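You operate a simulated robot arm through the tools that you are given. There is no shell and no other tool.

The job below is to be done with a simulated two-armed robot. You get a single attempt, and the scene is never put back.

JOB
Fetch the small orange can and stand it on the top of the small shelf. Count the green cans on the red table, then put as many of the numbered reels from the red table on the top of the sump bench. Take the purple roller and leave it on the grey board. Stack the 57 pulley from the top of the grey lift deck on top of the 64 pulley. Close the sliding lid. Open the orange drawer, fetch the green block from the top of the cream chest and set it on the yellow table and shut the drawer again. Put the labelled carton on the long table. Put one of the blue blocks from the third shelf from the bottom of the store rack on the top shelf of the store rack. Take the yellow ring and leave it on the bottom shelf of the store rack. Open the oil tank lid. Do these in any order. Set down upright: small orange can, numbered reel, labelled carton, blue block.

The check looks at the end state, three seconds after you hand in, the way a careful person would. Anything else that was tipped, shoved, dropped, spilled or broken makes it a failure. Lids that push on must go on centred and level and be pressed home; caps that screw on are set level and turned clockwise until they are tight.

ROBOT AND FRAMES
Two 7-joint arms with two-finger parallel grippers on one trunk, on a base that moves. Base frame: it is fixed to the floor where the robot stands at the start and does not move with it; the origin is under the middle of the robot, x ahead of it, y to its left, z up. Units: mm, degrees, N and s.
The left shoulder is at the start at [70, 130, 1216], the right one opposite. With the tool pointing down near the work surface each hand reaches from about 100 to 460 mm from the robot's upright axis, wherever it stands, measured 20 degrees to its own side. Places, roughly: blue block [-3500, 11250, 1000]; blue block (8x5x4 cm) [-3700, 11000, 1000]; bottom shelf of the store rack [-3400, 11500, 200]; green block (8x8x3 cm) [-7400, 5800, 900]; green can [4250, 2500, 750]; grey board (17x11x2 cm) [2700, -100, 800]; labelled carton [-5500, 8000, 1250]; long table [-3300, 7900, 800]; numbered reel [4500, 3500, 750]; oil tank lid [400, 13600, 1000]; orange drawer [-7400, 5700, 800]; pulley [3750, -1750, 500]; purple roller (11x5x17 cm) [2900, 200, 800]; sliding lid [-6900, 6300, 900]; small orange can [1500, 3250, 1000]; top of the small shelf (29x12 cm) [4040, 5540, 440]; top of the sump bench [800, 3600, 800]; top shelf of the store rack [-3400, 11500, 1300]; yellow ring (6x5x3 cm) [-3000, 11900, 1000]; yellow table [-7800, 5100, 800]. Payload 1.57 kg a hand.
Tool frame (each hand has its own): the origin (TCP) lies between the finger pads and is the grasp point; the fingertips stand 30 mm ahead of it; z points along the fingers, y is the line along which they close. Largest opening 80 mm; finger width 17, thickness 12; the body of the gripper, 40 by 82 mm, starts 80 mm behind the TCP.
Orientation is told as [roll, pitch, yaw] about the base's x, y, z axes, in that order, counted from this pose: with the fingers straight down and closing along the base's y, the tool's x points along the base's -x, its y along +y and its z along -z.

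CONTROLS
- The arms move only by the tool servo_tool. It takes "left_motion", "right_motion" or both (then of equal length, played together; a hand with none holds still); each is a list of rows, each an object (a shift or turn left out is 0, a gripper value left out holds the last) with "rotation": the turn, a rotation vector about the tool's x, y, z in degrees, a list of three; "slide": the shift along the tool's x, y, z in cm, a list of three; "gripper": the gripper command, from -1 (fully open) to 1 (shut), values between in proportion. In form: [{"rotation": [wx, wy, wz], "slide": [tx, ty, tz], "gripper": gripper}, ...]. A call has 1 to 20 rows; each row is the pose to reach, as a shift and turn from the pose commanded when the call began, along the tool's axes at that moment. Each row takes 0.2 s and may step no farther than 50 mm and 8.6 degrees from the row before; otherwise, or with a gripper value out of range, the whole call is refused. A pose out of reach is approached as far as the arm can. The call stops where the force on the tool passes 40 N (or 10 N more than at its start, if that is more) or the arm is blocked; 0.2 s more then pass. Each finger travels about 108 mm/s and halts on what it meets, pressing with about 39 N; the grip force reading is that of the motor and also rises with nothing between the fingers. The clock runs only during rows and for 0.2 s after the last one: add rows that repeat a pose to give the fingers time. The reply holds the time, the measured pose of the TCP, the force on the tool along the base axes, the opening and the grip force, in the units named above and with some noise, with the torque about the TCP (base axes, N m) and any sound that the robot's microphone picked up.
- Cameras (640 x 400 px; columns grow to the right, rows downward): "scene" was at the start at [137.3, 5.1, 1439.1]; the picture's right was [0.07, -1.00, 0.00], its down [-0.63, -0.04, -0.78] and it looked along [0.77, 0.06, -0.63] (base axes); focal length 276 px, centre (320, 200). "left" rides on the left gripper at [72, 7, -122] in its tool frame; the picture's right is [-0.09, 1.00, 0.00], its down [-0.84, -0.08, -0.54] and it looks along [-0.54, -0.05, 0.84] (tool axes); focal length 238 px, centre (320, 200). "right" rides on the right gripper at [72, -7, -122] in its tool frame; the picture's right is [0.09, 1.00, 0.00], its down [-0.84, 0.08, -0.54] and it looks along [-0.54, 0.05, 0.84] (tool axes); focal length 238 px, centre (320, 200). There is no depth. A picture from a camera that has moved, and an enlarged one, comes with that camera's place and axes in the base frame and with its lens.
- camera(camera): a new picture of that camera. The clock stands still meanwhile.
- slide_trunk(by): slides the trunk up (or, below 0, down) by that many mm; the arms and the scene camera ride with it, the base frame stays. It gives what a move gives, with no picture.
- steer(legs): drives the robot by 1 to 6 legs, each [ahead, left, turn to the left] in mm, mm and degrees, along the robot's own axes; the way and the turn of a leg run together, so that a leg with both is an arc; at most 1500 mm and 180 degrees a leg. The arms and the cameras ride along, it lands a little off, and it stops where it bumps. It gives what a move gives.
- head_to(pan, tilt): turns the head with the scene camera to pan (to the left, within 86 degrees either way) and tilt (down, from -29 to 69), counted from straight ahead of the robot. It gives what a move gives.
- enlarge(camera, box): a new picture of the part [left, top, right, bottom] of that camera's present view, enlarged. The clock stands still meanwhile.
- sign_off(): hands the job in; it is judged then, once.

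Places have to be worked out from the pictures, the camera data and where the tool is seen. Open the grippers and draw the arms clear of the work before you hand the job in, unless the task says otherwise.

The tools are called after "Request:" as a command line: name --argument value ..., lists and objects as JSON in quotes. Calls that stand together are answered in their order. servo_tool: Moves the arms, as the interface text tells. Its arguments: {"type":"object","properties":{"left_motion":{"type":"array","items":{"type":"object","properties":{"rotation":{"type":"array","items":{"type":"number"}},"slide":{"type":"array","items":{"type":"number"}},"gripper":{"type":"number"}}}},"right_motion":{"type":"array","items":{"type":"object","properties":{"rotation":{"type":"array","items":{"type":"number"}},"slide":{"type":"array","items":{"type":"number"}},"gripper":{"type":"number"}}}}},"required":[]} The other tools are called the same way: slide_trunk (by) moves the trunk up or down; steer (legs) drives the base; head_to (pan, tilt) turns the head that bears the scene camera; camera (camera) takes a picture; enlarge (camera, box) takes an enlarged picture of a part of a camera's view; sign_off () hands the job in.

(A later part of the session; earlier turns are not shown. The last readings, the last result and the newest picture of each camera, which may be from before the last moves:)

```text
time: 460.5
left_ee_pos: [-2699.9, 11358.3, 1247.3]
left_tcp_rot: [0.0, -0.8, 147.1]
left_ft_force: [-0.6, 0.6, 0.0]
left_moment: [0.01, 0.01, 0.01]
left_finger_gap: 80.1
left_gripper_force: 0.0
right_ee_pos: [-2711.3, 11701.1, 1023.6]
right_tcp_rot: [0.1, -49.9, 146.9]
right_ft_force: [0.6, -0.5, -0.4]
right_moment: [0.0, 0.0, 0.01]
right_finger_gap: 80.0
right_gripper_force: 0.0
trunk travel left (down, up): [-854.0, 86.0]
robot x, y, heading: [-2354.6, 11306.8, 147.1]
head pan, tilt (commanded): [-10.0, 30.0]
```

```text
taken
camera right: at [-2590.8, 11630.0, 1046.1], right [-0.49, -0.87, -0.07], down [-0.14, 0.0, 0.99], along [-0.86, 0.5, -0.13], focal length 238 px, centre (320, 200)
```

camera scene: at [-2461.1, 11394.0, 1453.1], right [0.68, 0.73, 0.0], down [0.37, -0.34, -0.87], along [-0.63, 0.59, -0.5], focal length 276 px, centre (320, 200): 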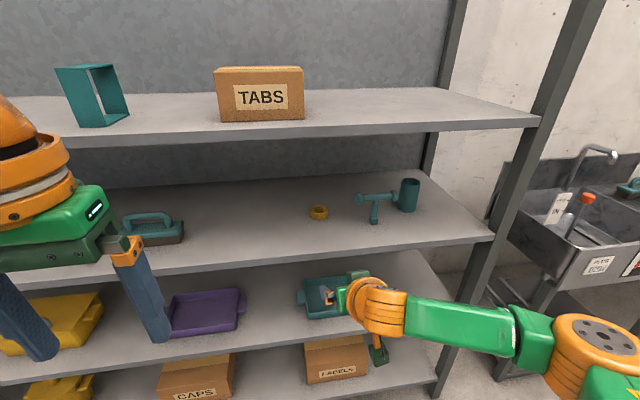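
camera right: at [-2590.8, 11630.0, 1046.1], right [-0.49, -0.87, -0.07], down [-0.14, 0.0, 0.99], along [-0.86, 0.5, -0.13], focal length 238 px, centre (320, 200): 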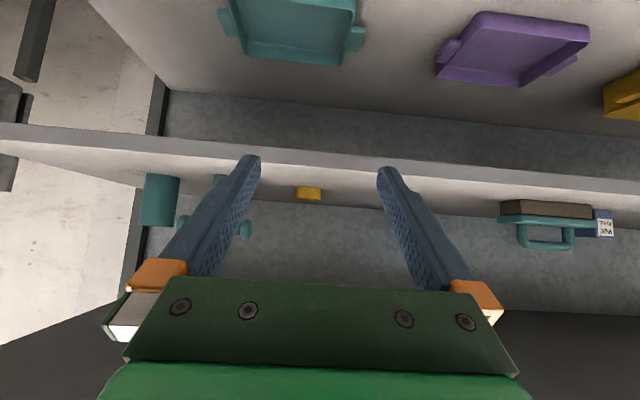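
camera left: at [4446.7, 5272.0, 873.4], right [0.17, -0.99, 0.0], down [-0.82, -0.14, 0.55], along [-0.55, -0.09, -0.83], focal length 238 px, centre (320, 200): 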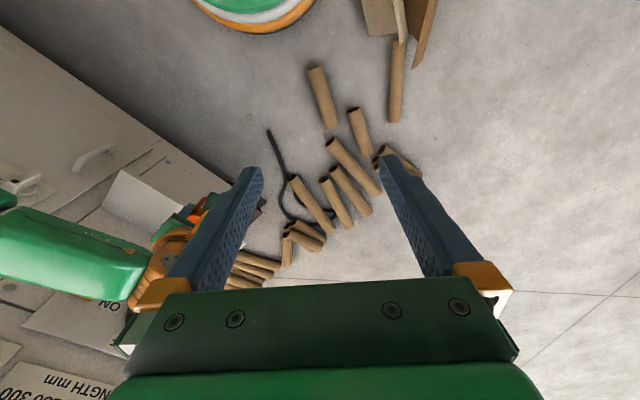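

The ring is at about [-3027,11915] on the third shelf, straight ahead of the right hand. I drive 285 mm in with the hand still above it and check.

Request:
steer --legs '[[285, 0, 0]]'

Request:
camera --camera "right"

Request:
camera --camera "scene"

```text
time: 462.5
left_ee_pos: [-2936.5, 11509.8, 1248.2]
left_tcp_rot: [-0.1, -0.8, 147.1]
left_ft_force: [0.7, -0.4, 0.8]
left_moment: [0.01, 0.01, 0.01]
left_finger_gap: 79.6
left_gripper_force: 0.0
right_ee_pos: [-2949.9, 11853.4, 1024.7]
right_tcp_rot: [0.0, -50.1, 146.9]
right_ft_force: [0.4, 0.4, -0.3]
right_moment: [0.0, 0.02, 0.0]
right_finger_gap: 79.7
right_gripper_force: 0.0
trunk travel left (down, up): [-854.0, 86.0]
robot x, y, heading: [-2591.0, 11460.9, 147.1]
head pan, tilt (commanded): [-10.0, 30.0]
```

```text
taken
camera right: at [-2828.5, 11783.5, 1047.0], right [-0.49, -0.87, -0.07], down [-0.14, 0.0, 0.99], along [-0.86, 0.5, -0.12], focal length 238 px, centre (320, 200)
```

right: 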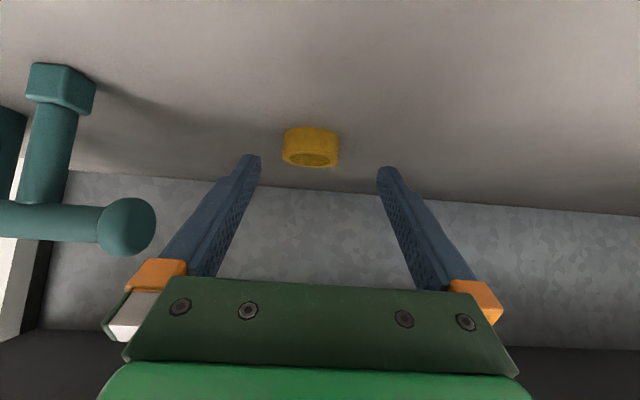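

```text
taken
camera scene: at [-2697.8, 11547.1, 1453.4], right [0.68, 0.73, 0.0], down [0.36, -0.34, -0.87], along [-0.64, 0.59, -0.5], focal length 276 px, centre (320, 200)
```

scene: 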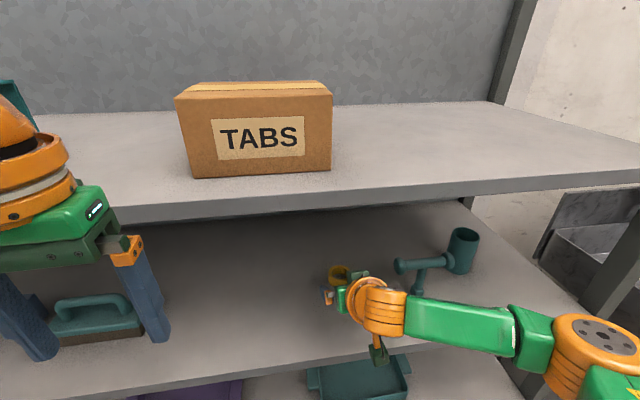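

The ring is about 56 mm wide, 90 mm ahead and 10 mm right of the hand. I line up and approach, stopping just short.

Request:
servo_tool --right_motion '[{"slide": [0, -1.0, 0]}, {"slide": [-0.8, -1.0, 3]}, {"slide": [-1.5, -1.0, 6]}, {"slide": [-1.5, -1.0, 6]}]'

Request:
camera --camera "right"

```text
time: 463.5
left_ee_pos: [-2938.7, 11512.3, 1246.5]
left_tcp_rot: [-0.1, -0.8, 147.0]
left_ft_force: [-0.1, -1.3, 0.1]
left_moment: [0.02, 0.01, 0.0]
left_finger_gap: 80.1
left_gripper_force: 0.0
right_ee_pos: [-2992.5, 11893.7, 997.4]
right_tcp_rot: [0.2, -50.0, 147.0]
right_ft_force: [0.7, 0.1, -0.3]
right_moment: [-0.01, 0.02, 0.0]
right_finger_gap: 80.3
right_gripper_force: 0.1
trunk travel left (down, up): [-854.0, 86.0]
robot x, y, heading: [-2592.5, 11460.4, 147.2]
head pan, tilt (commanded): [-10.0, 30.0]
```

```text
taken
camera right: at [-2870.9, 11823.3, 1019.1], right [-0.49, -0.87, -0.07], down [-0.14, 0.0, 0.99], along [-0.86, 0.5, -0.13], focal length 238 px, centre (320, 200)
```

right: 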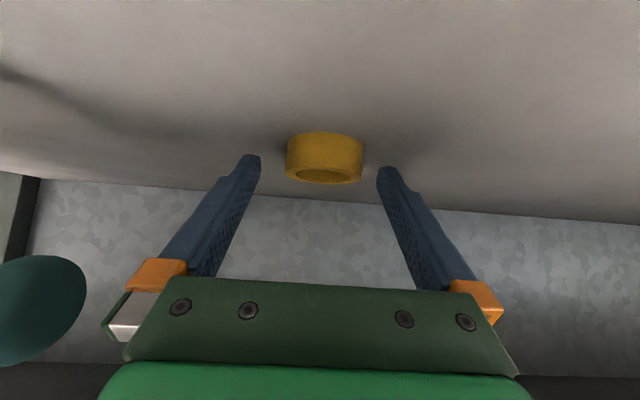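

Ring nearly in. I move the last 27 mm along the tool axis and close.

Request:
servo_tool --right_motion '[{"slide": [0, 0.2, 1.4]}, {"slide": [-0.05, 0.2, 2.7]}, {"slide": [-0.05, 0.2, 2.7]}, {"slide": [-0.05, 0.2, 2.7], "gripper": 1}, {"slide": [-0.05, 0.2, 2.7], "gripper": 1}, {"slide": [-0.05, 0.2, 2.7], "gripper": 1}, {"slide": [-0.05, 0.2, 2.7], "gripper": 1}]'

Request:
camera --camera "right"

```text
time: 465.1
left_ee_pos: [-2929.5, 11509.2, 1250.5]
left_tcp_rot: [0.0, -1.2, 147.1]
left_ft_force: [-0.7, -0.2, 0.3]
left_moment: [-0.03, -0.01, 0.01]
left_finger_gap: 79.9
left_gripper_force: 0.0
right_ee_pos: [-3005.3, 11901.4, 985.8]
right_tcp_rot: [0.2, -50.6, 147.0]
right_ft_force: [3.3, 9.7, 29.7]
right_moment: [1.15, -0.17, -0.2]
right_finger_gap: 54.8
right_gripper_force: 38.8
trunk travel left (down, up): [-854.0, 86.0]
robot x, y, heading: [-2591.7, 11460.8, 147.3]
head pan, tilt (commanded): [-10.0, 30.0]
```

```text
taken
camera right: at [-2883.9, 11830.5, 1006.4], right [-0.49, -0.87, -0.07], down [-0.13, 0.0, 0.99], along [-0.86, 0.5, -0.12], focal length 238 px, centre (320, 200)
```

right: 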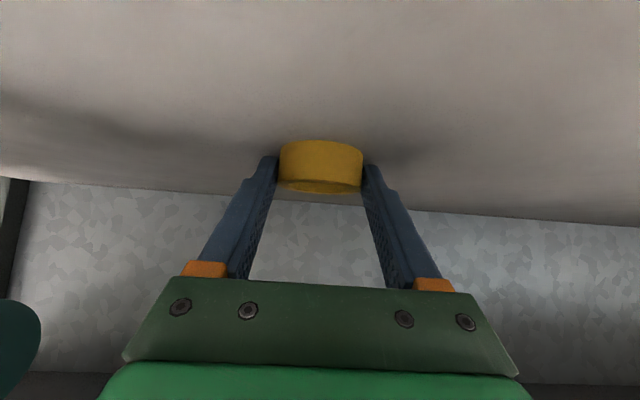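

The fingertips touch the shelf (30 N) and the ring is gripped (54.8 mm). I lift 35 mm and check that it holds.

Request:
servo_tool --right_motion '[{"slide": [-0.8, 0, -0.65]}, {"slide": [-1.9, 0, -1.6]}, {"slide": [-2.9, 0, -2.5]}, {"slide": [-2.9, 0, -2.5]}]'

Request:
camera --camera "right"

```text
time: 466.1
left_ee_pos: [-2939.1, 11513.4, 1247.9]
left_tcp_rot: [-0.1, -0.7, 147.1]
left_ft_force: [0.4, -0.2, -0.6]
left_moment: [0.02, 0.0, 0.0]
left_finger_gap: 79.9
left_gripper_force: 0.0
right_ee_pos: [-3011.7, 11903.7, 1016.6]
right_tcp_rot: [0.1, -49.9, 147.0]
right_ft_force: [-0.1, 0.7, -0.1]
right_moment: [0.0, -0.02, 0.04]
right_finger_gap: 54.9
right_gripper_force: 38.4
trunk travel left (down, up): [-854.0, 86.0]
robot x, y, heading: [-2592.4, 11462.6, 146.9]
head pan, tilt (commanded): [-10.0, 30.0]
```

```text
taken
camera right: at [-2890.5, 11833.1, 1039.7], right [-0.49, -0.87, -0.07], down [-0.15, 0.0, 0.99], along [-0.86, 0.5, -0.13], focal length 238 px, centre (320, 200)
```

right: 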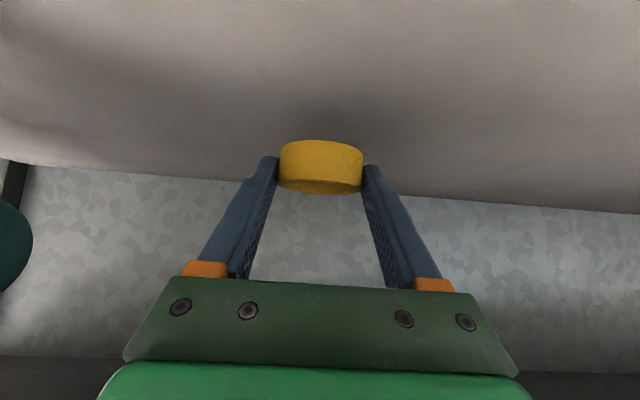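

The ring is held flat. I back out, shift 230 mm left opposite the gap between the CAPS and LABELS boxes, and lower the trunk.

Request:
steer --legs '[[-340, 0, 0], [0, 230, 0]]'

Request:
slide_trunk --by -400

Request:
slide_trunk --by -300

Request:
head_to --pan -5 --tilt 25

Request:
camera --camera "scene"

Request:
camera --camera "right"

```text
time: 469.7
left_ee_pos: [-2772.6, 11138.6, 1247.5]
left_tcp_rot: [0.1, -0.9, 147.1]
left_ft_force: [-0.6, 0.2, 0.3]
left_moment: [-0.05, -0.01, 0.01]
left_finger_gap: 80.0
left_gripper_force: 0.0
right_ee_pos: [-2846.4, 11529.2, 1017.0]
right_tcp_rot: [0.3, -49.9, 146.7]
right_ft_force: [-0.4, -0.5, -0.2]
right_moment: [-0.02, 0.01, 0.02]
right_finger_gap: 54.4
right_gripper_force: 39.1
trunk travel left (down, up): [-854.0, 86.0]
robot x, y, heading: [-2430.0, 11084.4, 147.0]
head pan, tilt (commanded): [-10.0, 30.0]
```

```text
time: 473.5
left_ee_pos: [-2776.1, 11135.4, 847.3]
left_tcp_rot: [-0.1, -0.8, 147.1]
left_ft_force: [-0.1, -0.2, -0.9]
left_moment: [0.0, 0.01, 0.03]
left_finger_gap: 79.7
left_gripper_force: 0.0
right_ee_pos: [-2848.0, 11527.0, 617.4]
right_tcp_rot: [0.1, -49.9, 146.9]
right_ft_force: [0.2, 0.3, -0.9]
right_moment: [0.0, -0.02, -0.01]
right_finger_gap: 54.6
right_gripper_force: 39.2
trunk travel left (down, up): [-454.0, 486.0]
robot x, y, heading: [-2432.3, 11085.9, 146.8]
head pan, tilt (commanded): [-10.0, 30.0]
```

```text
time: 476.5
left_ee_pos: [-2775.4, 11134.9, 548.2]
left_tcp_rot: [-0.1, -0.8, 147.1]
left_ft_force: [-0.7, 0.4, 0.0]
left_moment: [-0.01, -0.05, 0.02]
left_finger_gap: 80.2
left_gripper_force: 0.1
right_ee_pos: [-2848.0, 11527.0, 318.3]
right_tcp_rot: [0.1, -50.0, 147.0]
right_ft_force: [0.2, 0.9, -0.8]
right_moment: [0.01, -0.03, 0.0]
right_finger_gap: 54.6
right_gripper_force: 39.1
trunk travel left (down, up): [-154.0, 786.0]
robot x, y, heading: [-2427.8, 11080.1, 147.2]
head pan, tilt (commanded): [-10.0, 30.0]
```

```text
time: 477.2
left_ee_pos: [-2775.8, 11136.1, 546.6]
left_tcp_rot: [0.0, -0.8, 147.1]
left_ft_force: [0.6, -0.4, 0.2]
left_moment: [0.01, 0.02, -0.01]
left_finger_gap: 80.0
left_gripper_force: 0.0
right_ee_pos: [-2847.7, 11527.2, 316.7]
right_tcp_rot: [0.1, -50.1, 146.9]
right_ft_force: [0.0, -0.3, -1.6]
right_moment: [0.01, -0.01, -0.05]
right_finger_gap: 54.7
right_gripper_force: 39.4
trunk travel left (down, up): [-154.0, 786.0]
robot x, y, heading: [-2431.2, 11085.8, 147.2]
head pan, tilt (commanded): [-5.0, 25.0]
```

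```text
taken
camera scene: at [-2544.2, 11166.7, 760.9], right [0.62, 0.79, 0.0], down [0.33, -0.26, -0.91], along [-0.71, 0.56, -0.42], focal length 276 px, centre (320, 200)
```

scene: 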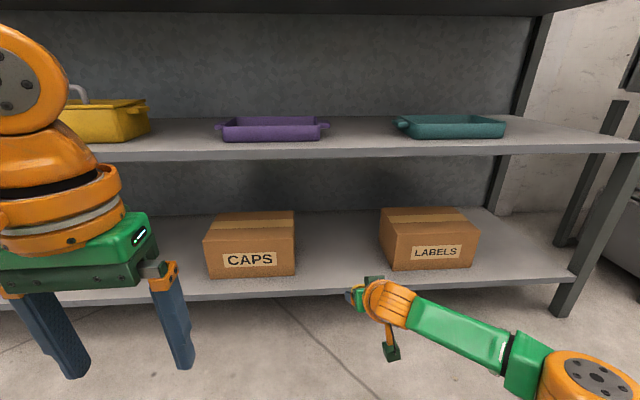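

```text
taken
camera right: at [-2726.8, 11455.9, 340.0], right [-0.49, -0.87, -0.07], down [-0.14, 0.0, 0.99], along [-0.86, 0.5, -0.13], focal length 238 px, centre (320, 200)
```

right: 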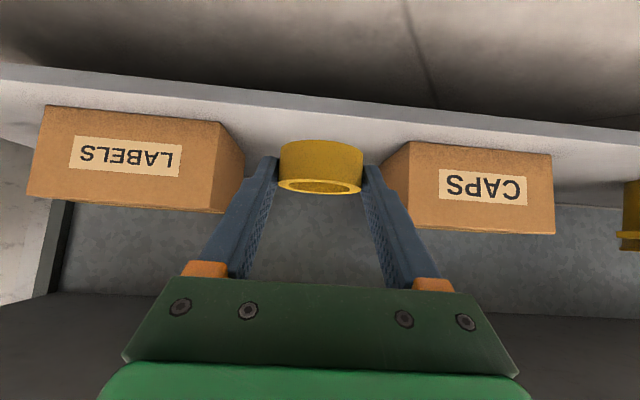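

The hand is centred on the gap; the bottom shelf is at about z 183. I lower the trunk another 70 mm and drive 280 mm in.

Request:
slide_trunk --by -70

Request:
steer --legs '[[280, 0, 0]]'

Request:
camera --camera "right"

Request:
camera --camera "scene"

```text
time: 478.2
left_ee_pos: [-2774.6, 11136.4, 476.4]
left_tcp_rot: [0.0, -0.8, 147.2]
left_ft_force: [-0.1, 0.0, 0.5]
left_moment: [-0.01, 0.01, 0.01]
left_finger_gap: 79.9
left_gripper_force: 0.1
right_ee_pos: [-2848.1, 11526.9, 248.2]
right_tcp_rot: [0.0, -50.0, 146.9]
right_ft_force: [-0.3, -1.0, -0.8]
right_moment: [0.02, -0.03, 0.01]
right_finger_gap: 54.5
right_gripper_force: 38.6
trunk travel left (down, up): [-84.0, 856.0]
robot x, y, heading: [-2436.4, 11083.7, 147.1]
head pan, tilt (commanded): [-5.0, 25.0]
```

```text
time: 480.2
left_ee_pos: [-3011.1, 11286.5, 476.8]
left_tcp_rot: [0.0, -0.8, 147.0]
left_ft_force: [-0.4, 0.0, 0.3]
left_moment: [-0.02, 0.0, 0.0]
left_finger_gap: 80.2
left_gripper_force: 0.0
right_ee_pos: [-3082.7, 11678.7, 247.9]
right_tcp_rot: [0.1, -50.0, 147.0]
right_ft_force: [0.6, 0.7, -1.0]
right_moment: [-0.04, 0.0, -0.01]
right_finger_gap: 54.4
right_gripper_force: 38.9
trunk travel left (down, up): [-84.0, 856.0]
robot x, y, heading: [-2666.6, 11233.3, 147.3]
head pan, tilt (commanded): [-5.0, 25.0]
```

```text
taken
camera right: at [-2962.2, 11608.1, 270.0], right [-0.49, -0.87, -0.07], down [-0.14, 0.0, 0.99], along [-0.86, 0.5, -0.13], focal length 238 px, centre (320, 200)
```

right: 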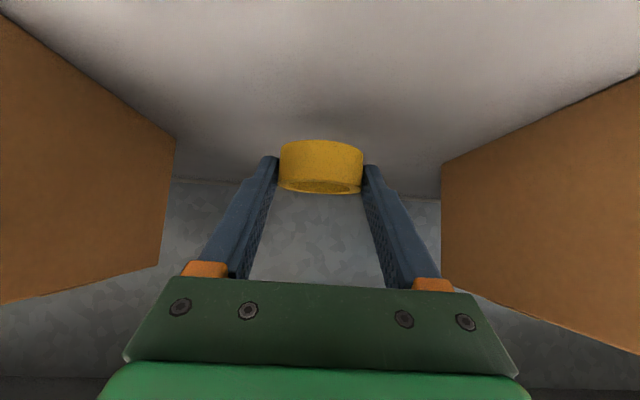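

```text
taken
camera scene: at [-2779.5, 11319.0, 691.0], right [0.61, 0.79, 0.0], down [0.33, -0.26, -0.91], along [-0.71, 0.56, -0.42], focal length 276 px, centre (320, 200)
```

scene: 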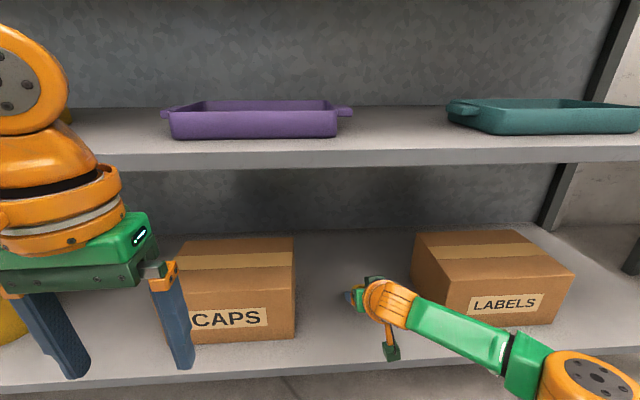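

The ring is over the bottom shelf between the boxes. I lower 30 mm, then feel for contact.

Request:
servo_tool --right_motion '[{"slide": [1.15, 0, 0.96]}, {"slide": [2.3, 0, 1.93]}, {"slide": [2.3, 0, 1.93]}]'

Request:
servo_tool --right_motion '[{"slide": [0.23, 0, 0.19]}, {"slide": [0.38, 0, 0.32]}, {"slide": [0.38, 0, 0.32]}]'

```text
time: 481.0
left_ee_pos: [-3010.5, 11286.4, 477.3]
left_tcp_rot: [0.0, -0.9, 147.0]
left_ft_force: [-0.5, 0.1, -0.4]
left_moment: [0.01, -0.03, 0.02]
left_finger_gap: 80.0
left_gripper_force: 0.0
right_ee_pos: [-3083.5, 11678.3, 217.4]
right_tcp_rot: [0.1, -49.9, 147.0]
right_ft_force: [0.4, 0.1, -1.2]
right_moment: [-0.02, 0.0, 0.02]
right_finger_gap: 54.2
right_gripper_force: 38.9
trunk travel left (down, up): [-84.0, 856.0]
robot x, y, heading: [-2665.8, 11239.2, 147.2]
head pan, tilt (commanded): [-5.0, 25.0]
```

```text
time: 481.8
left_ee_pos: [-3011.9, 11288.7, 477.1]
left_tcp_rot: [-0.1, -0.7, 147.1]
left_ft_force: [-0.2, -0.1, 0.9]
left_moment: [-0.04, 0.0, 0.01]
left_finger_gap: 80.0
left_gripper_force: 0.0
right_ee_pos: [-3083.0, 11678.5, 212.0]
right_tcp_rot: [0.1, -50.1, 147.0]
right_ft_force: [-0.5, -0.1, -1.1]
right_moment: [-0.06, -0.01, 0.03]
right_finger_gap: 54.4
right_gripper_force: 39.6
trunk travel left (down, up): [-84.0, 856.0]
robot x, y, heading: [-2668.3, 11234.4, 147.1]
head pan, tilt (commanded): [-5.0, 25.0]
```

No contact yet; I continue in small steps.

Request:
servo_tool --right_motion '[{"slide": [0.23, 0, 0.19]}, {"slide": [0.46, 0, 0.38]}, {"slide": [0.46, 0, 0.38]}]'

Request:
camera --camera "right"

```text
time: 482.6
left_ee_pos: [-3010.1, 11288.3, 478.0]
left_tcp_rot: [-0.1, -0.8, 147.0]
left_ft_force: [0.5, -0.5, 0.1]
left_moment: [-0.01, 0.0, -0.01]
left_finger_gap: 79.9
left_gripper_force: 0.1
right_ee_pos: [-3083.8, 11679.5, 206.3]
right_tcp_rot: [0.2, -50.1, 147.1]
right_ft_force: [-0.5, -0.3, -1.4]
right_moment: [0.01, 0.03, -0.01]
right_finger_gap: 54.5
right_gripper_force: 39.1
trunk travel left (down, up): [-84.0, 856.0]
robot x, y, heading: [-2668.7, 11237.8, 147.1]
head pan, tilt (commanded): [-5.0, 25.0]
```

```text
taken
camera right: at [-2962.4, 11608.3, 228.9], right [-0.49, -0.87, -0.07], down [-0.14, 0.0, 0.99], along [-0.86, 0.5, -0.13], focal length 238 px, centre (320, 200)
```

right: 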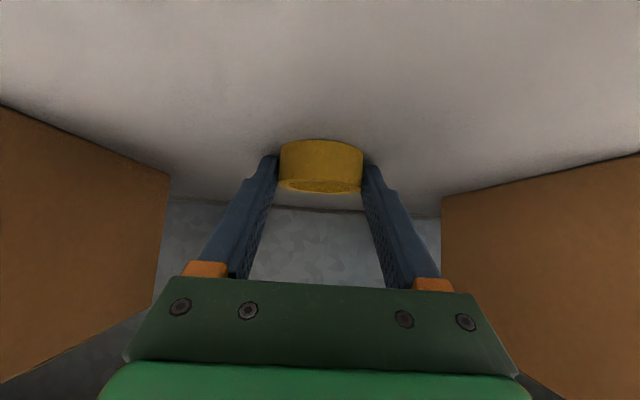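

Request:
servo_tool --right_motion '[{"slide": [0.23, 0, 0.19]}, {"slide": [0.46, 0, 0.38]}, {"slide": [0.54, 0, 0.45]}, {"slide": [0.54, 0, 0.45]}]'

```text
time: 483.6
left_ee_pos: [-3009.4, 11285.7, 478.6]
left_tcp_rot: [-0.1, -1.2, 147.1]
left_ft_force: [0.1, 0.6, -0.8]
left_moment: [0.01, -0.05, -0.02]
left_finger_gap: 80.1
left_gripper_force: 0.0
right_ee_pos: [-3084.1, 11678.8, 205.7]
right_tcp_rot: [0.0, -50.7, 147.1]
right_ft_force: [-3.6, 4.2, 25.2]
right_moment: [0.18, 0.3, -0.1]
right_finger_gap: 54.4
right_gripper_force: 38.7
trunk travel left (down, up): [-84.0, 856.0]
robot x, y, heading: [-2666.1, 11236.9, 147.0]
head pan, tilt (commanded): [-5.0, 25.0]
```

Contact at about z 205 (25 N). I ease up 4 mm, open, and withdraw straight back.

Request:
servo_tool --right_motion '[{"slide": [-0.34, 0, -0.29]}, {"slide": [-0.34, 0, -0.29]}, {"slide": [-0.34, 0, -0.29], "gripper": -0.45}, {"slide": [-0.34, 0, -0.29], "gripper": -0.7}, {"slide": [-0.34, 0, -0.29], "gripper": -1}, {"slide": [-0.34, 0, -0.29], "gripper": -1}, {"slide": [-0.8, 0, -0.6], "gripper": -1}]'

Request:
steer --legs '[[-350, 0, 0]]'

Request:
camera --camera "right"

Request:
camera --camera "scene"

```text
time: 485.2
left_ee_pos: [-3010.2, 11288.6, 477.8]
left_tcp_rot: [-0.1, -0.7, 147.0]
left_ft_force: [-0.1, -0.8, 0.1]
left_moment: [-0.03, 0.0, -0.02]
left_finger_gap: 80.0
left_gripper_force: 0.1
right_ee_pos: [-3083.2, 11681.4, 208.7]
right_tcp_rot: [0.1, -50.0, 146.9]
right_ft_force: [-0.5, 0.4, -0.5]
right_moment: [-0.01, -0.01, -0.01]
right_finger_gap: 80.1
right_gripper_force: 0.0
trunk travel left (down, up): [-84.0, 856.0]
robot x, y, heading: [-2663.2, 11236.4, 146.7]
head pan, tilt (commanded): [-5.0, 25.0]
```

```text
time: 487.5
left_ee_pos: [-2717.8, 11097.6, 478.3]
left_tcp_rot: [-0.1, -0.8, 147.0]
left_ft_force: [0.5, -0.1, 0.2]
left_moment: [0.0, 0.0, 0.01]
left_finger_gap: 80.2
left_gripper_force: 0.1
right_ee_pos: [-2792.5, 11489.9, 209.6]
right_tcp_rot: [0.1, -50.0, 146.9]
right_ft_force: [0.3, 0.6, -0.6]
right_moment: [0.02, 0.0, -0.01]
right_finger_gap: 80.1
right_gripper_force: 0.0
trunk travel left (down, up): [-84.0, 856.0]
robot x, y, heading: [-2375.4, 11043.2, 147.2]
head pan, tilt (commanded): [-5.0, 25.0]
```

```text
taken
camera right: at [-2670.8, 11419.7, 231.9], right [-0.49, -0.87, -0.07], down [-0.14, 0.0, 0.99], along [-0.86, 0.5, -0.13], focal length 238 px, centre (320, 200)
```

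right: 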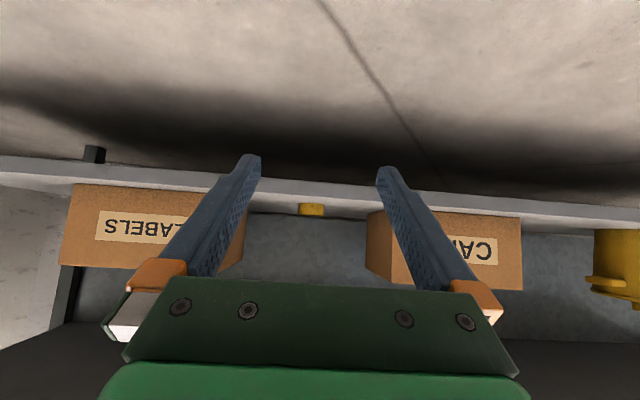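

```text
taken
camera scene: at [-2487.5, 11129.9, 691.0], right [0.62, 0.79, 0.0], down [0.33, -0.26, -0.91], along [-0.71, 0.56, -0.42], focal length 276 px, centre (320, 200)
```

scene: 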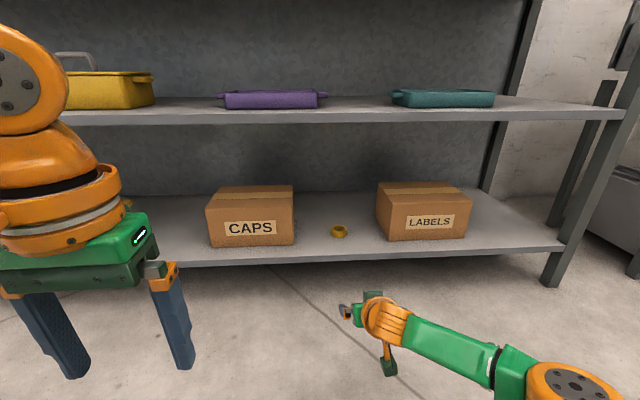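

The yellow ring lies on the bottom shelf. I raise the trunk again, set the right hand upright and drive NE to find the oil tank.

Request:
slide_trunk --by 400

Request:
slide_trunk --by 370

Request:
servo_tool --right_motion '[{"rotation": [0, 8.3, 0], "slide": [2, 0, -2]}, {"rotation": [0, 16.6, 0], "slide": [4, 0, -5]}, {"rotation": [0, 24.9, 0], "slide": [5, 0, -8]}, {"rotation": [0, 33.2, 0], "slide": [5, 0, -12]}, {"rotation": [0, 41.5, 0], "slide": [4, 0, -16]}, {"rotation": [0, 49.9, 0], "slide": [3, 0, -20]}, {"rotation": [0, 49.9, 0], "slide": [2, 0, -24]}]'

Request:
steer --legs '[[-100, 0, -90], [1000, 200, 0]]'

Request:
head_to --pan 0 --tilt 12

Request:
camera --camera "scene"

```text
time: 491.3
left_ee_pos: [-2718.7, 11099.5, 876.9]
left_tcp_rot: [0.0, -0.8, 147.0]
left_ft_force: [0.2, 0.4, 0.3]
left_moment: [0.01, 0.01, -0.04]
left_finger_gap: 80.1
left_gripper_force: 0.0
right_ee_pos: [-2792.0, 11490.5, 609.9]
right_tcp_rot: [0.1, -50.0, 147.0]
right_ft_force: [0.3, -0.3, 1.0]
right_moment: [-0.02, -0.01, 0.04]
right_finger_gap: 80.1
right_gripper_force: 0.2
trunk travel left (down, up): [-484.0, 456.0]
robot x, y, heading: [-2377.4, 11049.5, 147.1]
head pan, tilt (commanded): [-5.0, 25.0]
```

```text
time: 494.9
left_ee_pos: [-2719.8, 11100.6, 1246.9]
left_tcp_rot: [0.0, -0.8, 147.0]
left_ft_force: [-0.4, -0.6, -0.1]
left_moment: [0.03, 0.0, 0.0]
left_finger_gap: 80.0
left_gripper_force: 0.1
right_ee_pos: [-2791.5, 11491.2, 978.8]
right_tcp_rot: [0.1, -50.1, 146.9]
right_ft_force: [0.6, -0.1, -1.0]
right_moment: [-0.02, 0.01, 0.0]
right_finger_gap: 80.0
right_gripper_force: 0.0
trunk travel left (down, up): [-854.0, 86.0]
robot x, y, heading: [-2375.7, 11046.0, 147.0]
head pan, tilt (commanded): [-5.0, 25.0]
```

```text
time: 496.5
left_ee_pos: [-2717.0, 11096.3, 1247.3]
left_tcp_rot: [-0.1, -0.8, 147.0]
left_ft_force: [0.4, -0.5, 0.5]
left_moment: [-0.01, 0.03, -0.02]
left_finger_gap: 79.9
left_gripper_force: 0.0
right_ee_pos: [-2624.2, 11381.9, 1119.3]
right_tcp_rot: [0.1, -0.1, 147.0]
right_ft_force: [0.5, -0.4, 0.2]
right_moment: [0.03, 0.03, -0.01]
right_finger_gap: 79.9
right_gripper_force: 0.0
trunk travel left (down, up): [-854.0, 86.0]
robot x, y, heading: [-2375.9, 11044.4, 146.9]
head pan, tilt (commanded): [-5.0, 25.0]
```

```text
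time: 505.6
left_ee_pos: [-1928.8, 12256.2, 1247.7]
left_tcp_rot: [0.0, -0.8, 57.2]
left_ft_force: [0.5, -0.2, 0.1]
left_moment: [0.02, 0.01, 0.0]
left_finger_gap: 80.0
left_gripper_force: 0.1
right_ee_pos: [-1644.3, 12165.2, 1117.4]
right_tcp_rot: [0.1, -0.2, 57.3]
right_ft_force: [0.1, -0.2, -0.3]
right_moment: [0.01, -0.02, 0.01]
right_finger_gap: 80.1
right_gripper_force: 0.0
trunk travel left (down, up): [-854.0, 86.0]
robot x, y, heading: [-1979.8, 11910.2, 57.0]
head pan, tilt (commanded): [-5.0, 25.0]
```

```text
time: 506.3
left_ee_pos: [-1928.1, 12257.1, 1246.4]
left_tcp_rot: [0.0, -0.8, 57.3]
left_ft_force: [0.0, 1.1, 0.1]
left_moment: [-0.02, -0.05, 0.02]
left_finger_gap: 80.3
left_gripper_force: 0.0
right_ee_pos: [-1642.4, 12165.0, 1117.8]
right_tcp_rot: [0.1, -0.1, 57.2]
right_ft_force: [0.4, -0.6, -0.1]
right_moment: [-0.02, 0.0, 0.01]
right_finger_gap: 79.8
right_gripper_force: 0.0
trunk travel left (down, up): [-854.0, 86.0]
robot x, y, heading: [-1979.5, 11913.1, 57.3]
head pan, tilt (commanded): [0.0, 12.0]
```

```text
taken
camera scene: at [-1899.9, 12032.1, 1482.1], right [0.84, -0.54, 0.0], down [-0.11, -0.18, -0.98], along [0.53, 0.82, -0.21], focal length 276 px, centre (320, 200)
```

scene: 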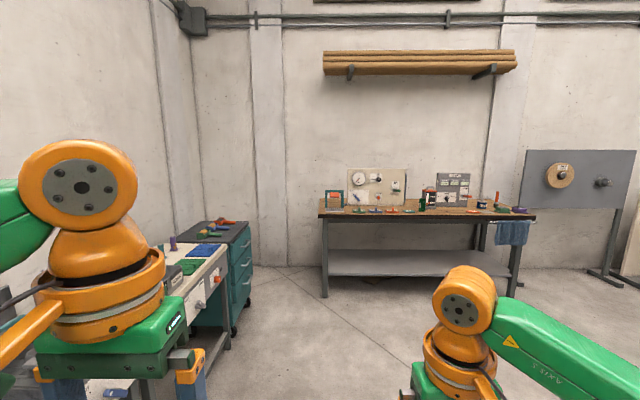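

The workbench ahead holds gear; the oil tank should be near the panel on it. I enlarge.

Request:
enlarge --camera "scene" --box '[310, 150, 550, 300]'

```text
2.67 times, centred on (430, 225) of scene
camera zoom: at [-1899.9, 12032.1, 1482.1], right [0.84, -0.54, 0.0], down [-0.11, -0.18, -0.98], along [0.53, 0.82, -0.21], focal length 736 px, centre (27, 133)
```

zoom: 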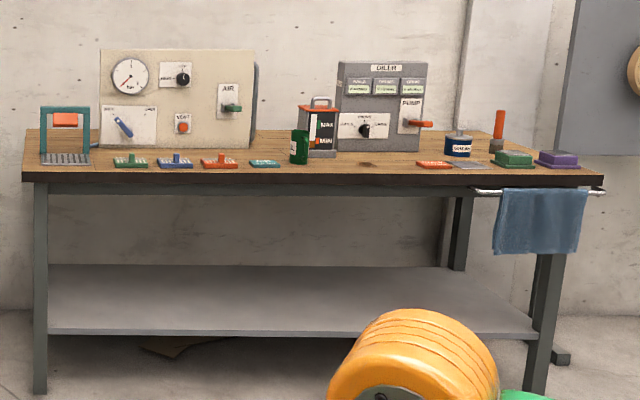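

The oil tank is the small grey vessel with MAX/MIN window and an orange lid with a loop handle, beside the OILER panel. I drive up to about 500 mm in front of it.

Request:
steer --legs '[[1000, -500, 0], [900, -430, 0]]'

Request:
head_to --pan 0 --tilt 30

Request:
camera --camera "scene"

```text
time: 516.8
left_ee_pos: [-104.7, 13337.0, 1246.9]
left_tcp_rot: [-0.1, -0.8, 56.4]
left_ft_force: [0.2, -0.2, -0.1]
left_moment: [0.0, 0.0, 0.03]
left_finger_gap: 80.1
left_gripper_force: 0.1
right_ee_pos: [179.3, 13241.7, 1117.3]
right_tcp_rot: [0.0, -0.1, 56.4]
right_ft_force: [-0.1, -0.8, 0.5]
right_moment: [0.0, -0.02, -0.01]
right_finger_gap: 79.8
right_gripper_force: 0.0
trunk travel left (down, up): [-854.0, 86.0]
robot x, y, heading: [-157.1, 12993.2, 56.4]
head pan, tilt (commanded): [0.0, 12.0]
```

```text
time: 517.6
left_ee_pos: [-104.1, 13338.5, 1248.5]
left_tcp_rot: [0.0, -0.7, 56.3]
left_ft_force: [-0.4, 0.1, 0.9]
left_moment: [-0.01, -0.02, 0.02]
left_finger_gap: 79.9
left_gripper_force: 0.1
right_ee_pos: [179.9, 13241.8, 1117.0]
right_tcp_rot: [0.1, -0.1, 56.4]
right_ft_force: [-0.2, -0.5, -0.8]
right_moment: [0.04, -0.01, -0.03]
right_finger_gap: 80.1
right_gripper_force: 0.0
trunk travel left (down, up): [-854.0, 86.0]
robot x, y, heading: [-159.6, 12990.3, 56.4]
head pan, tilt (commanded): [0.0, 30.0]
```

```text
taken
camera scene: at [-79.3, 13110.1, 1453.1], right [0.83, -0.55, 0.0], down [-0.28, -0.42, -0.87], along [0.48, 0.72, -0.5], focal length 276 px, centre (320, 200)
```

scene: 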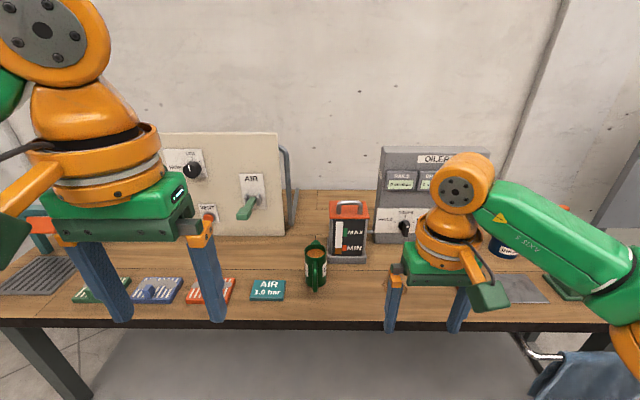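

Request:
enlarge --camera "scene" --box '[280, 170, 400, 310]'

```text
2.86 times, centred on (340, 240) of scene
camera zoom: at [-79.3, 13110.1, 1453.1], right [0.83, -0.55, 0.0], down [-0.28, -0.42, -0.87], along [0.48, 0.72, -0.5], focal length 789 px, centre (263, 86)
```

zoom: 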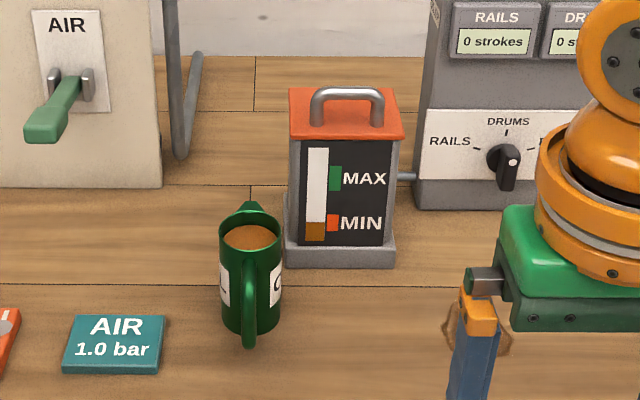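

The lid is an orange plate with a fixed bail handle near its front, so it probably hinges at the back. I approach 250 mm, raise the trunk, and view it from the hand camera before touching.

Request:
slide_trunk --by 85

Request:
steer --legs '[[290, 0, 0]]'

Request:
camera --camera "scene"

Request:
camera --camera "right"

```text
time: 518.9
left_ee_pos: [-103.4, 13337.9, 1332.2]
left_tcp_rot: [0.0, -0.8, 56.4]
left_ft_force: [0.2, -0.5, 0.2]
left_moment: [-0.01, 0.01, -0.01]
left_finger_gap: 79.8
left_gripper_force: 0.1
right_ee_pos: [178.6, 13242.1, 1203.2]
right_tcp_rot: [0.1, -0.1, 56.4]
right_ft_force: [0.3, 1.1, -0.8]
right_moment: [-0.01, -0.01, -0.02]
right_finger_gap: 79.7
right_gripper_force: 0.0
trunk travel left (down, up): [-939.0, 1.0]
robot x, y, heading: [-161.1, 12996.4, 56.2]
head pan, tilt (commanded): [0.0, 30.0]
```

```text
time: 520.9
left_ee_pos: [54.7, 13577.0, 1332.4]
left_tcp_rot: [0.0, -1.0, 56.4]
left_ft_force: [-0.1, -0.1, 0.3]
left_moment: [0.0, -0.05, -0.03]
left_finger_gap: 80.0
left_gripper_force: 0.1
right_ee_pos: [338.4, 13482.0, 1202.4]
right_tcp_rot: [0.2, -0.4, 56.4]
right_ft_force: [0.1, -1.2, 0.5]
right_moment: [0.03, -0.03, 0.0]
right_finger_gap: 80.1
right_gripper_force: 0.0
trunk travel left (down, up): [-939.0, 1.0]
robot x, y, heading: [0.3, 13237.6, 56.6]
head pan, tilt (commanded): [0.0, 30.0]
```

```text
taken
camera scene: at [78.9, 13348.2, 1538.5], right [0.83, -0.55, 0.0], down [-0.28, -0.41, -0.87], along [0.48, 0.72, -0.5], focal length 276 px, centre (320, 200)
```

scene: 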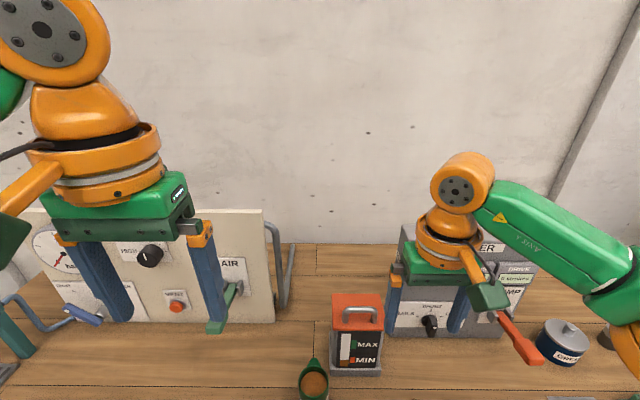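

```text
taken
camera right: at [304.7, 13416.5, 1324.6], right [-0.88, 0.47, 0.0], down [0.4, 0.74, 0.55], along [0.26, 0.48, -0.84], focal length 238 px, centre (320, 200)
```

right: 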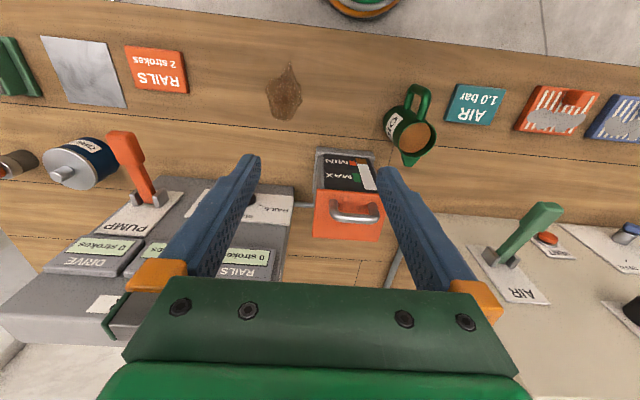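

The tank and lid are close now. I enlarge both views to find the hinge.

Request:
enlarge --camera "right" --box '[270, 130, 420, 270]'

Request:
enlarge --camera "scene" --box '[290, 270, 420, 390]'

```text
2.86 times, centred on (345, 200) of right
camera zoom: at [304.7, 13416.5, 1324.6], right [-0.88, 0.47, 0.0], down [0.4, 0.74, 0.55], along [0.26, 0.48, -0.84], focal length 681 px, centre (249, 200)
```

zoom: 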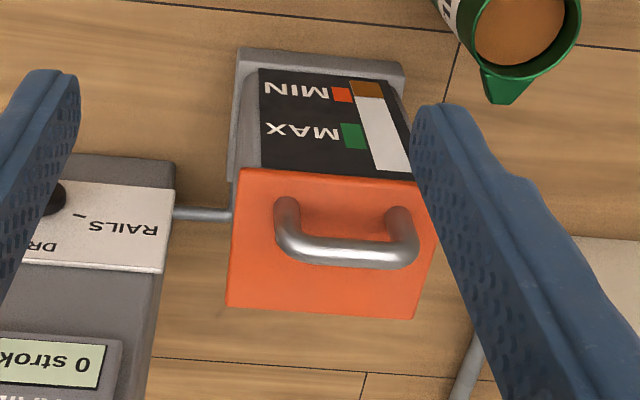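

```text
3.33 times, centred on (355, 330) of scene
camera zoom: at [78.9, 13348.2, 1538.5], right [0.83, -0.55, 0.0], down [-0.28, -0.41, -0.87], along [0.48, 0.72, -0.5], focal length 921 px, centre (203, -233)
```

zoom: 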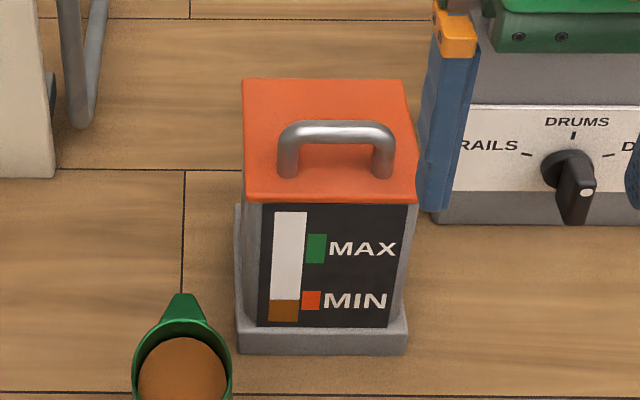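

Geometry: handle bar about 512 mm ahead, 90 mm right, z≈1064; lid back edge (hinge) about 583 mm ahead. I need the fingers to close fore-aft on the bar, so I turn the right hand 90° about its axis.

Request:
servo_tool --right_motion '[{"rotation": [0, 0, 8.2]}, {"rotation": [0, 0, 16.4]}, {"rotation": [0, 0, 24.6]}, {"rotation": [0, 0, 32.8]}, {"rotation": [0, 0, 41]}, {"rotation": [0, 0, 49.2]}, {"rotation": [0, 0, 57.4]}, {"rotation": [0, 0, 65.6]}, {"rotation": [0, 0, 73.8]}, {"rotation": [0, 0, 82]}, {"rotation": [0, 0, 90]}, {"rotation": [0, 0, 90]}]'

Request:
camera --camera "scene"

```text
time: 523.5
left_ee_pos: [56.4, 13579.9, 1332.2]
left_tcp_rot: [0.0, -0.9, 56.5]
left_ft_force: [-0.2, -0.4, -0.2]
left_moment: [0.03, -0.01, 0.0]
left_finger_gap: 79.9
left_gripper_force: 0.1
right_ee_pos: [339.7, 13483.6, 1201.9]
right_tcp_rot: [0.1, 0.0, -33.8]
right_ft_force: [-0.5, 0.2, 0.8]
right_moment: [-0.01, 0.01, 0.0]
right_finger_gap: 79.9
right_gripper_force: 0.0
trunk travel left (down, up): [-939.0, 1.0]
robot x, y, heading: [-0.2, 13236.4, 56.5]
head pan, tilt (commanded): [0.0, 30.0]
```

```text
taken
camera scene: at [81.3, 13351.8, 1538.0], right [0.83, -0.55, 0.0], down [-0.28, -0.42, -0.87], along [0.48, 0.72, -0.5], focal length 276 px, centre (320, 200)
```

scene: 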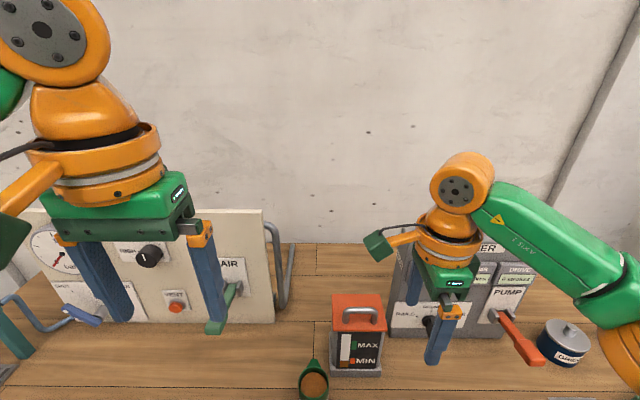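

The hand is turned; its camera is on the left side now. I drive 60 mm closer and bring the open fingers above the handle bar.

Request:
steer --legs '[[60, 0, 0]]'

Request:
servo_tool --right_motion '[{"slide": [2, 2.1, 1.5]}, {"slide": [4, 4.2, 3]}, {"slide": [5.8, 6.2, 5]}, {"slide": [5.8, 6.2, 6.5]}, {"slide": [5.8, 6.2, 6.5]}]'

Request:
camera --camera "right"

Request:
enlarge --camera "scene" --box '[270, 220, 430, 400]'

```text
time: 524.4
left_ee_pos: [84.4, 13619.3, 1335.8]
left_tcp_rot: [0.0, -1.4, 56.4]
left_ft_force: [-0.5, -0.6, 0.6]
left_moment: [0.05, -0.04, -0.01]
left_finger_gap: 79.9
left_gripper_force: 0.1
right_ee_pos: [367.2, 13524.7, 1206.0]
right_tcp_rot: [0.6, 0.1, -33.6]
right_ft_force: [-0.4, -1.0, -1.2]
right_moment: [0.07, -0.02, 0.01]
right_finger_gap: 80.2
right_gripper_force: 0.2
trunk travel left (down, up): [-939.0, 1.0]
robot x, y, heading: [34.6, 13284.3, 56.2]
head pan, tilt (commanded): [0.0, 30.0]
```

```text
time: 525.6
left_ee_pos: [91.1, 13629.9, 1332.2]
left_tcp_rot: [0.1, -0.9, 56.3]
left_ft_force: [0.3, 0.1, -0.1]
left_moment: [0.01, 0.03, 0.02]
left_finger_gap: 80.0
left_gripper_force: 0.0
right_ee_pos: [359.8, 13615.5, 1137.8]
right_tcp_rot: [0.1, 0.1, -33.7]
right_ft_force: [-0.5, 0.0, 1.5]
right_moment: [-0.02, -0.01, -0.01]
right_finger_gap: 80.1
right_gripper_force: 0.1
trunk travel left (down, up): [-939.0, 1.0]
robot x, y, heading: [33.4, 13280.9, 56.4]
head pan, tilt (commanded): [0.0, 30.0]
```

```text
taken
camera right: at [296.3, 13650.1, 1259.2], right [0.47, 0.88, 0.0], down [0.74, -0.4, 0.54], along [0.48, -0.26, -0.84], focal length 238 px, centre (320, 200)
```

right: 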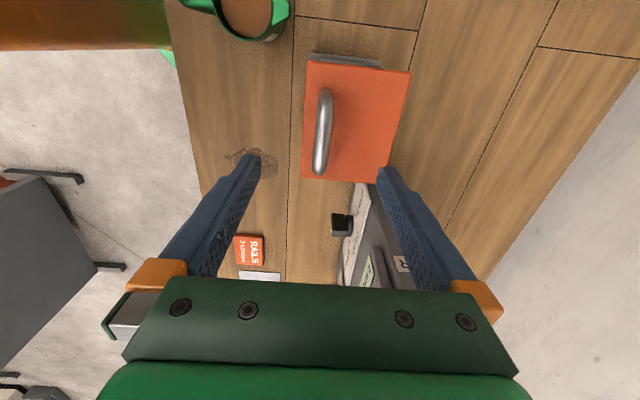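

```text
2.22 times, centred on (350, 310) of scene
camera zoom: at [114.9, 13400.9, 1538.0], right [0.83, -0.55, 0.0], down [-0.28, -0.42, -0.87], along [0.48, 0.72, -0.5], focal length 614 px, centre (253, -44)
```

zoom: 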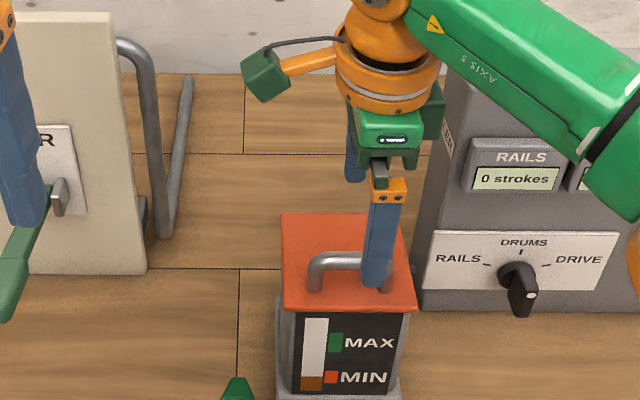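

The bar is centred fore-aft; I shift 15 mm left to its middle and descend so it lies between the finger pads, then look.

Request:
servo_tool --right_motion '[{"slide": [1.5, 0, 0]}, {"slide": [1.5, 0, 3]}, {"slide": [1.5, 0, 5.6]}, {"slide": [1.5, 0, 5.6]}]'

Request:
camera --camera "right"

Request:
enlarge --camera "scene" --box '[270, 220, 430, 400]'

```text
time: 526.6
left_ee_pos: [89.2, 13628.3, 1333.6]
left_tcp_rot: [-0.1, -0.7, 56.3]
left_ft_force: [0.6, 0.1, 0.5]
left_moment: [0.03, 0.02, -0.01]
left_finger_gap: 79.8
left_gripper_force: 0.0
right_ee_pos: [346.4, 13625.8, 1081.7]
right_tcp_rot: [0.1, 0.1, -33.6]
right_ft_force: [0.1, 0.3, 0.2]
right_moment: [0.02, -0.03, 0.0]
right_finger_gap: 80.0
right_gripper_force: 0.0
trunk travel left (down, up): [-939.0, 1.0]
robot x, y, heading: [33.7, 13283.2, 56.5]
head pan, tilt (commanded): [0.0, 30.0]
```

```text
taken
camera right: at [283.2, 13659.0, 1202.8], right [0.47, 0.88, 0.0], down [0.74, -0.4, 0.54], along [0.48, -0.26, -0.84], focal length 238 px, centre (320, 200)
```

right: 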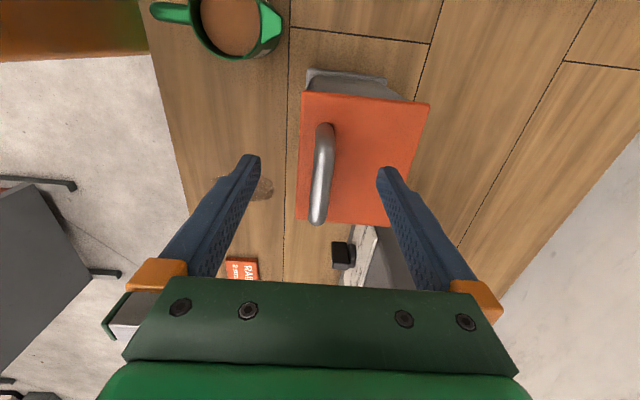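

```text
2.22 times, centred on (350, 310) of scene
camera zoom: at [113.7, 13401.2, 1538.1], right [0.83, -0.55, 0.0], down [-0.28, -0.42, -0.87], along [0.48, 0.72, -0.5], focal length 614 px, centre (253, -44)
```

zoom: 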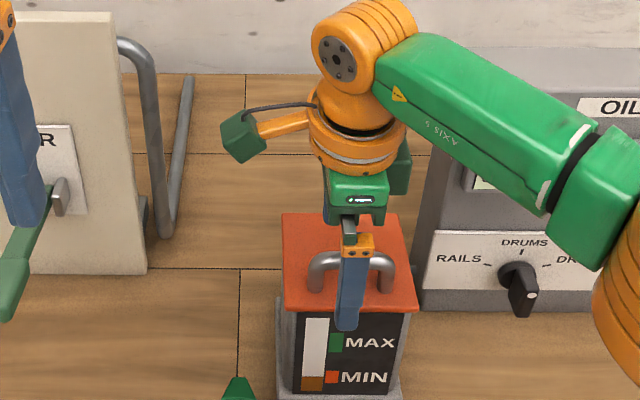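

The bar is about 22 mm below the TCP, between the fingers. I lower 8 mm more and close on it.

Request:
servo_tool --right_motion '[{"slide": [0, 0, 0.8]}, {"slide": [0, 0, 0.8]}, {"slide": [0, 0, 0.8], "gripper": 1}, {"slide": [0, 0, 0.8], "gripper": 1}, {"slide": [0, 0, 0.8], "gripper": 1}, {"slide": [0, 0, 0.8], "gripper": 1}, {"slide": [0, 0, 0.8], "gripper": 1}]'

Request:
camera --camera "right"

```text
time: 528.2
left_ee_pos: [90.6, 13629.5, 1331.1]
left_tcp_rot: [0.1, -0.7, 56.3]
left_ft_force: [1.2, 0.1, -0.2]
left_moment: [-0.01, 0.0, 0.01]
left_finger_gap: 79.8
left_gripper_force: 0.0
right_ee_pos: [347.9, 13625.5, 1074.5]
right_tcp_rot: [0.2, 0.1, -33.7]
right_ft_force: [3.2, 4.0, 6.1]
right_moment: [0.1, 0.01, -0.2]
right_finger_gap: 13.3
right_gripper_force: 30.5
trunk travel left (down, up): [-939.0, 1.0]
robot x, y, heading: [34.4, 13286.2, 56.4]
head pan, tilt (commanded): [0.0, 30.0]
```

```text
taken
camera right: at [284.2, 13660.1, 1194.7], right [0.48, 0.88, 0.0], down [0.74, -0.4, 0.54], along [0.48, -0.26, -0.84], focal length 238 px, centre (320, 200)
```

right: 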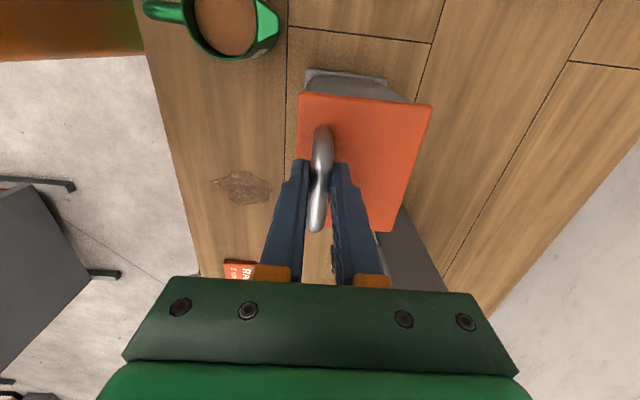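

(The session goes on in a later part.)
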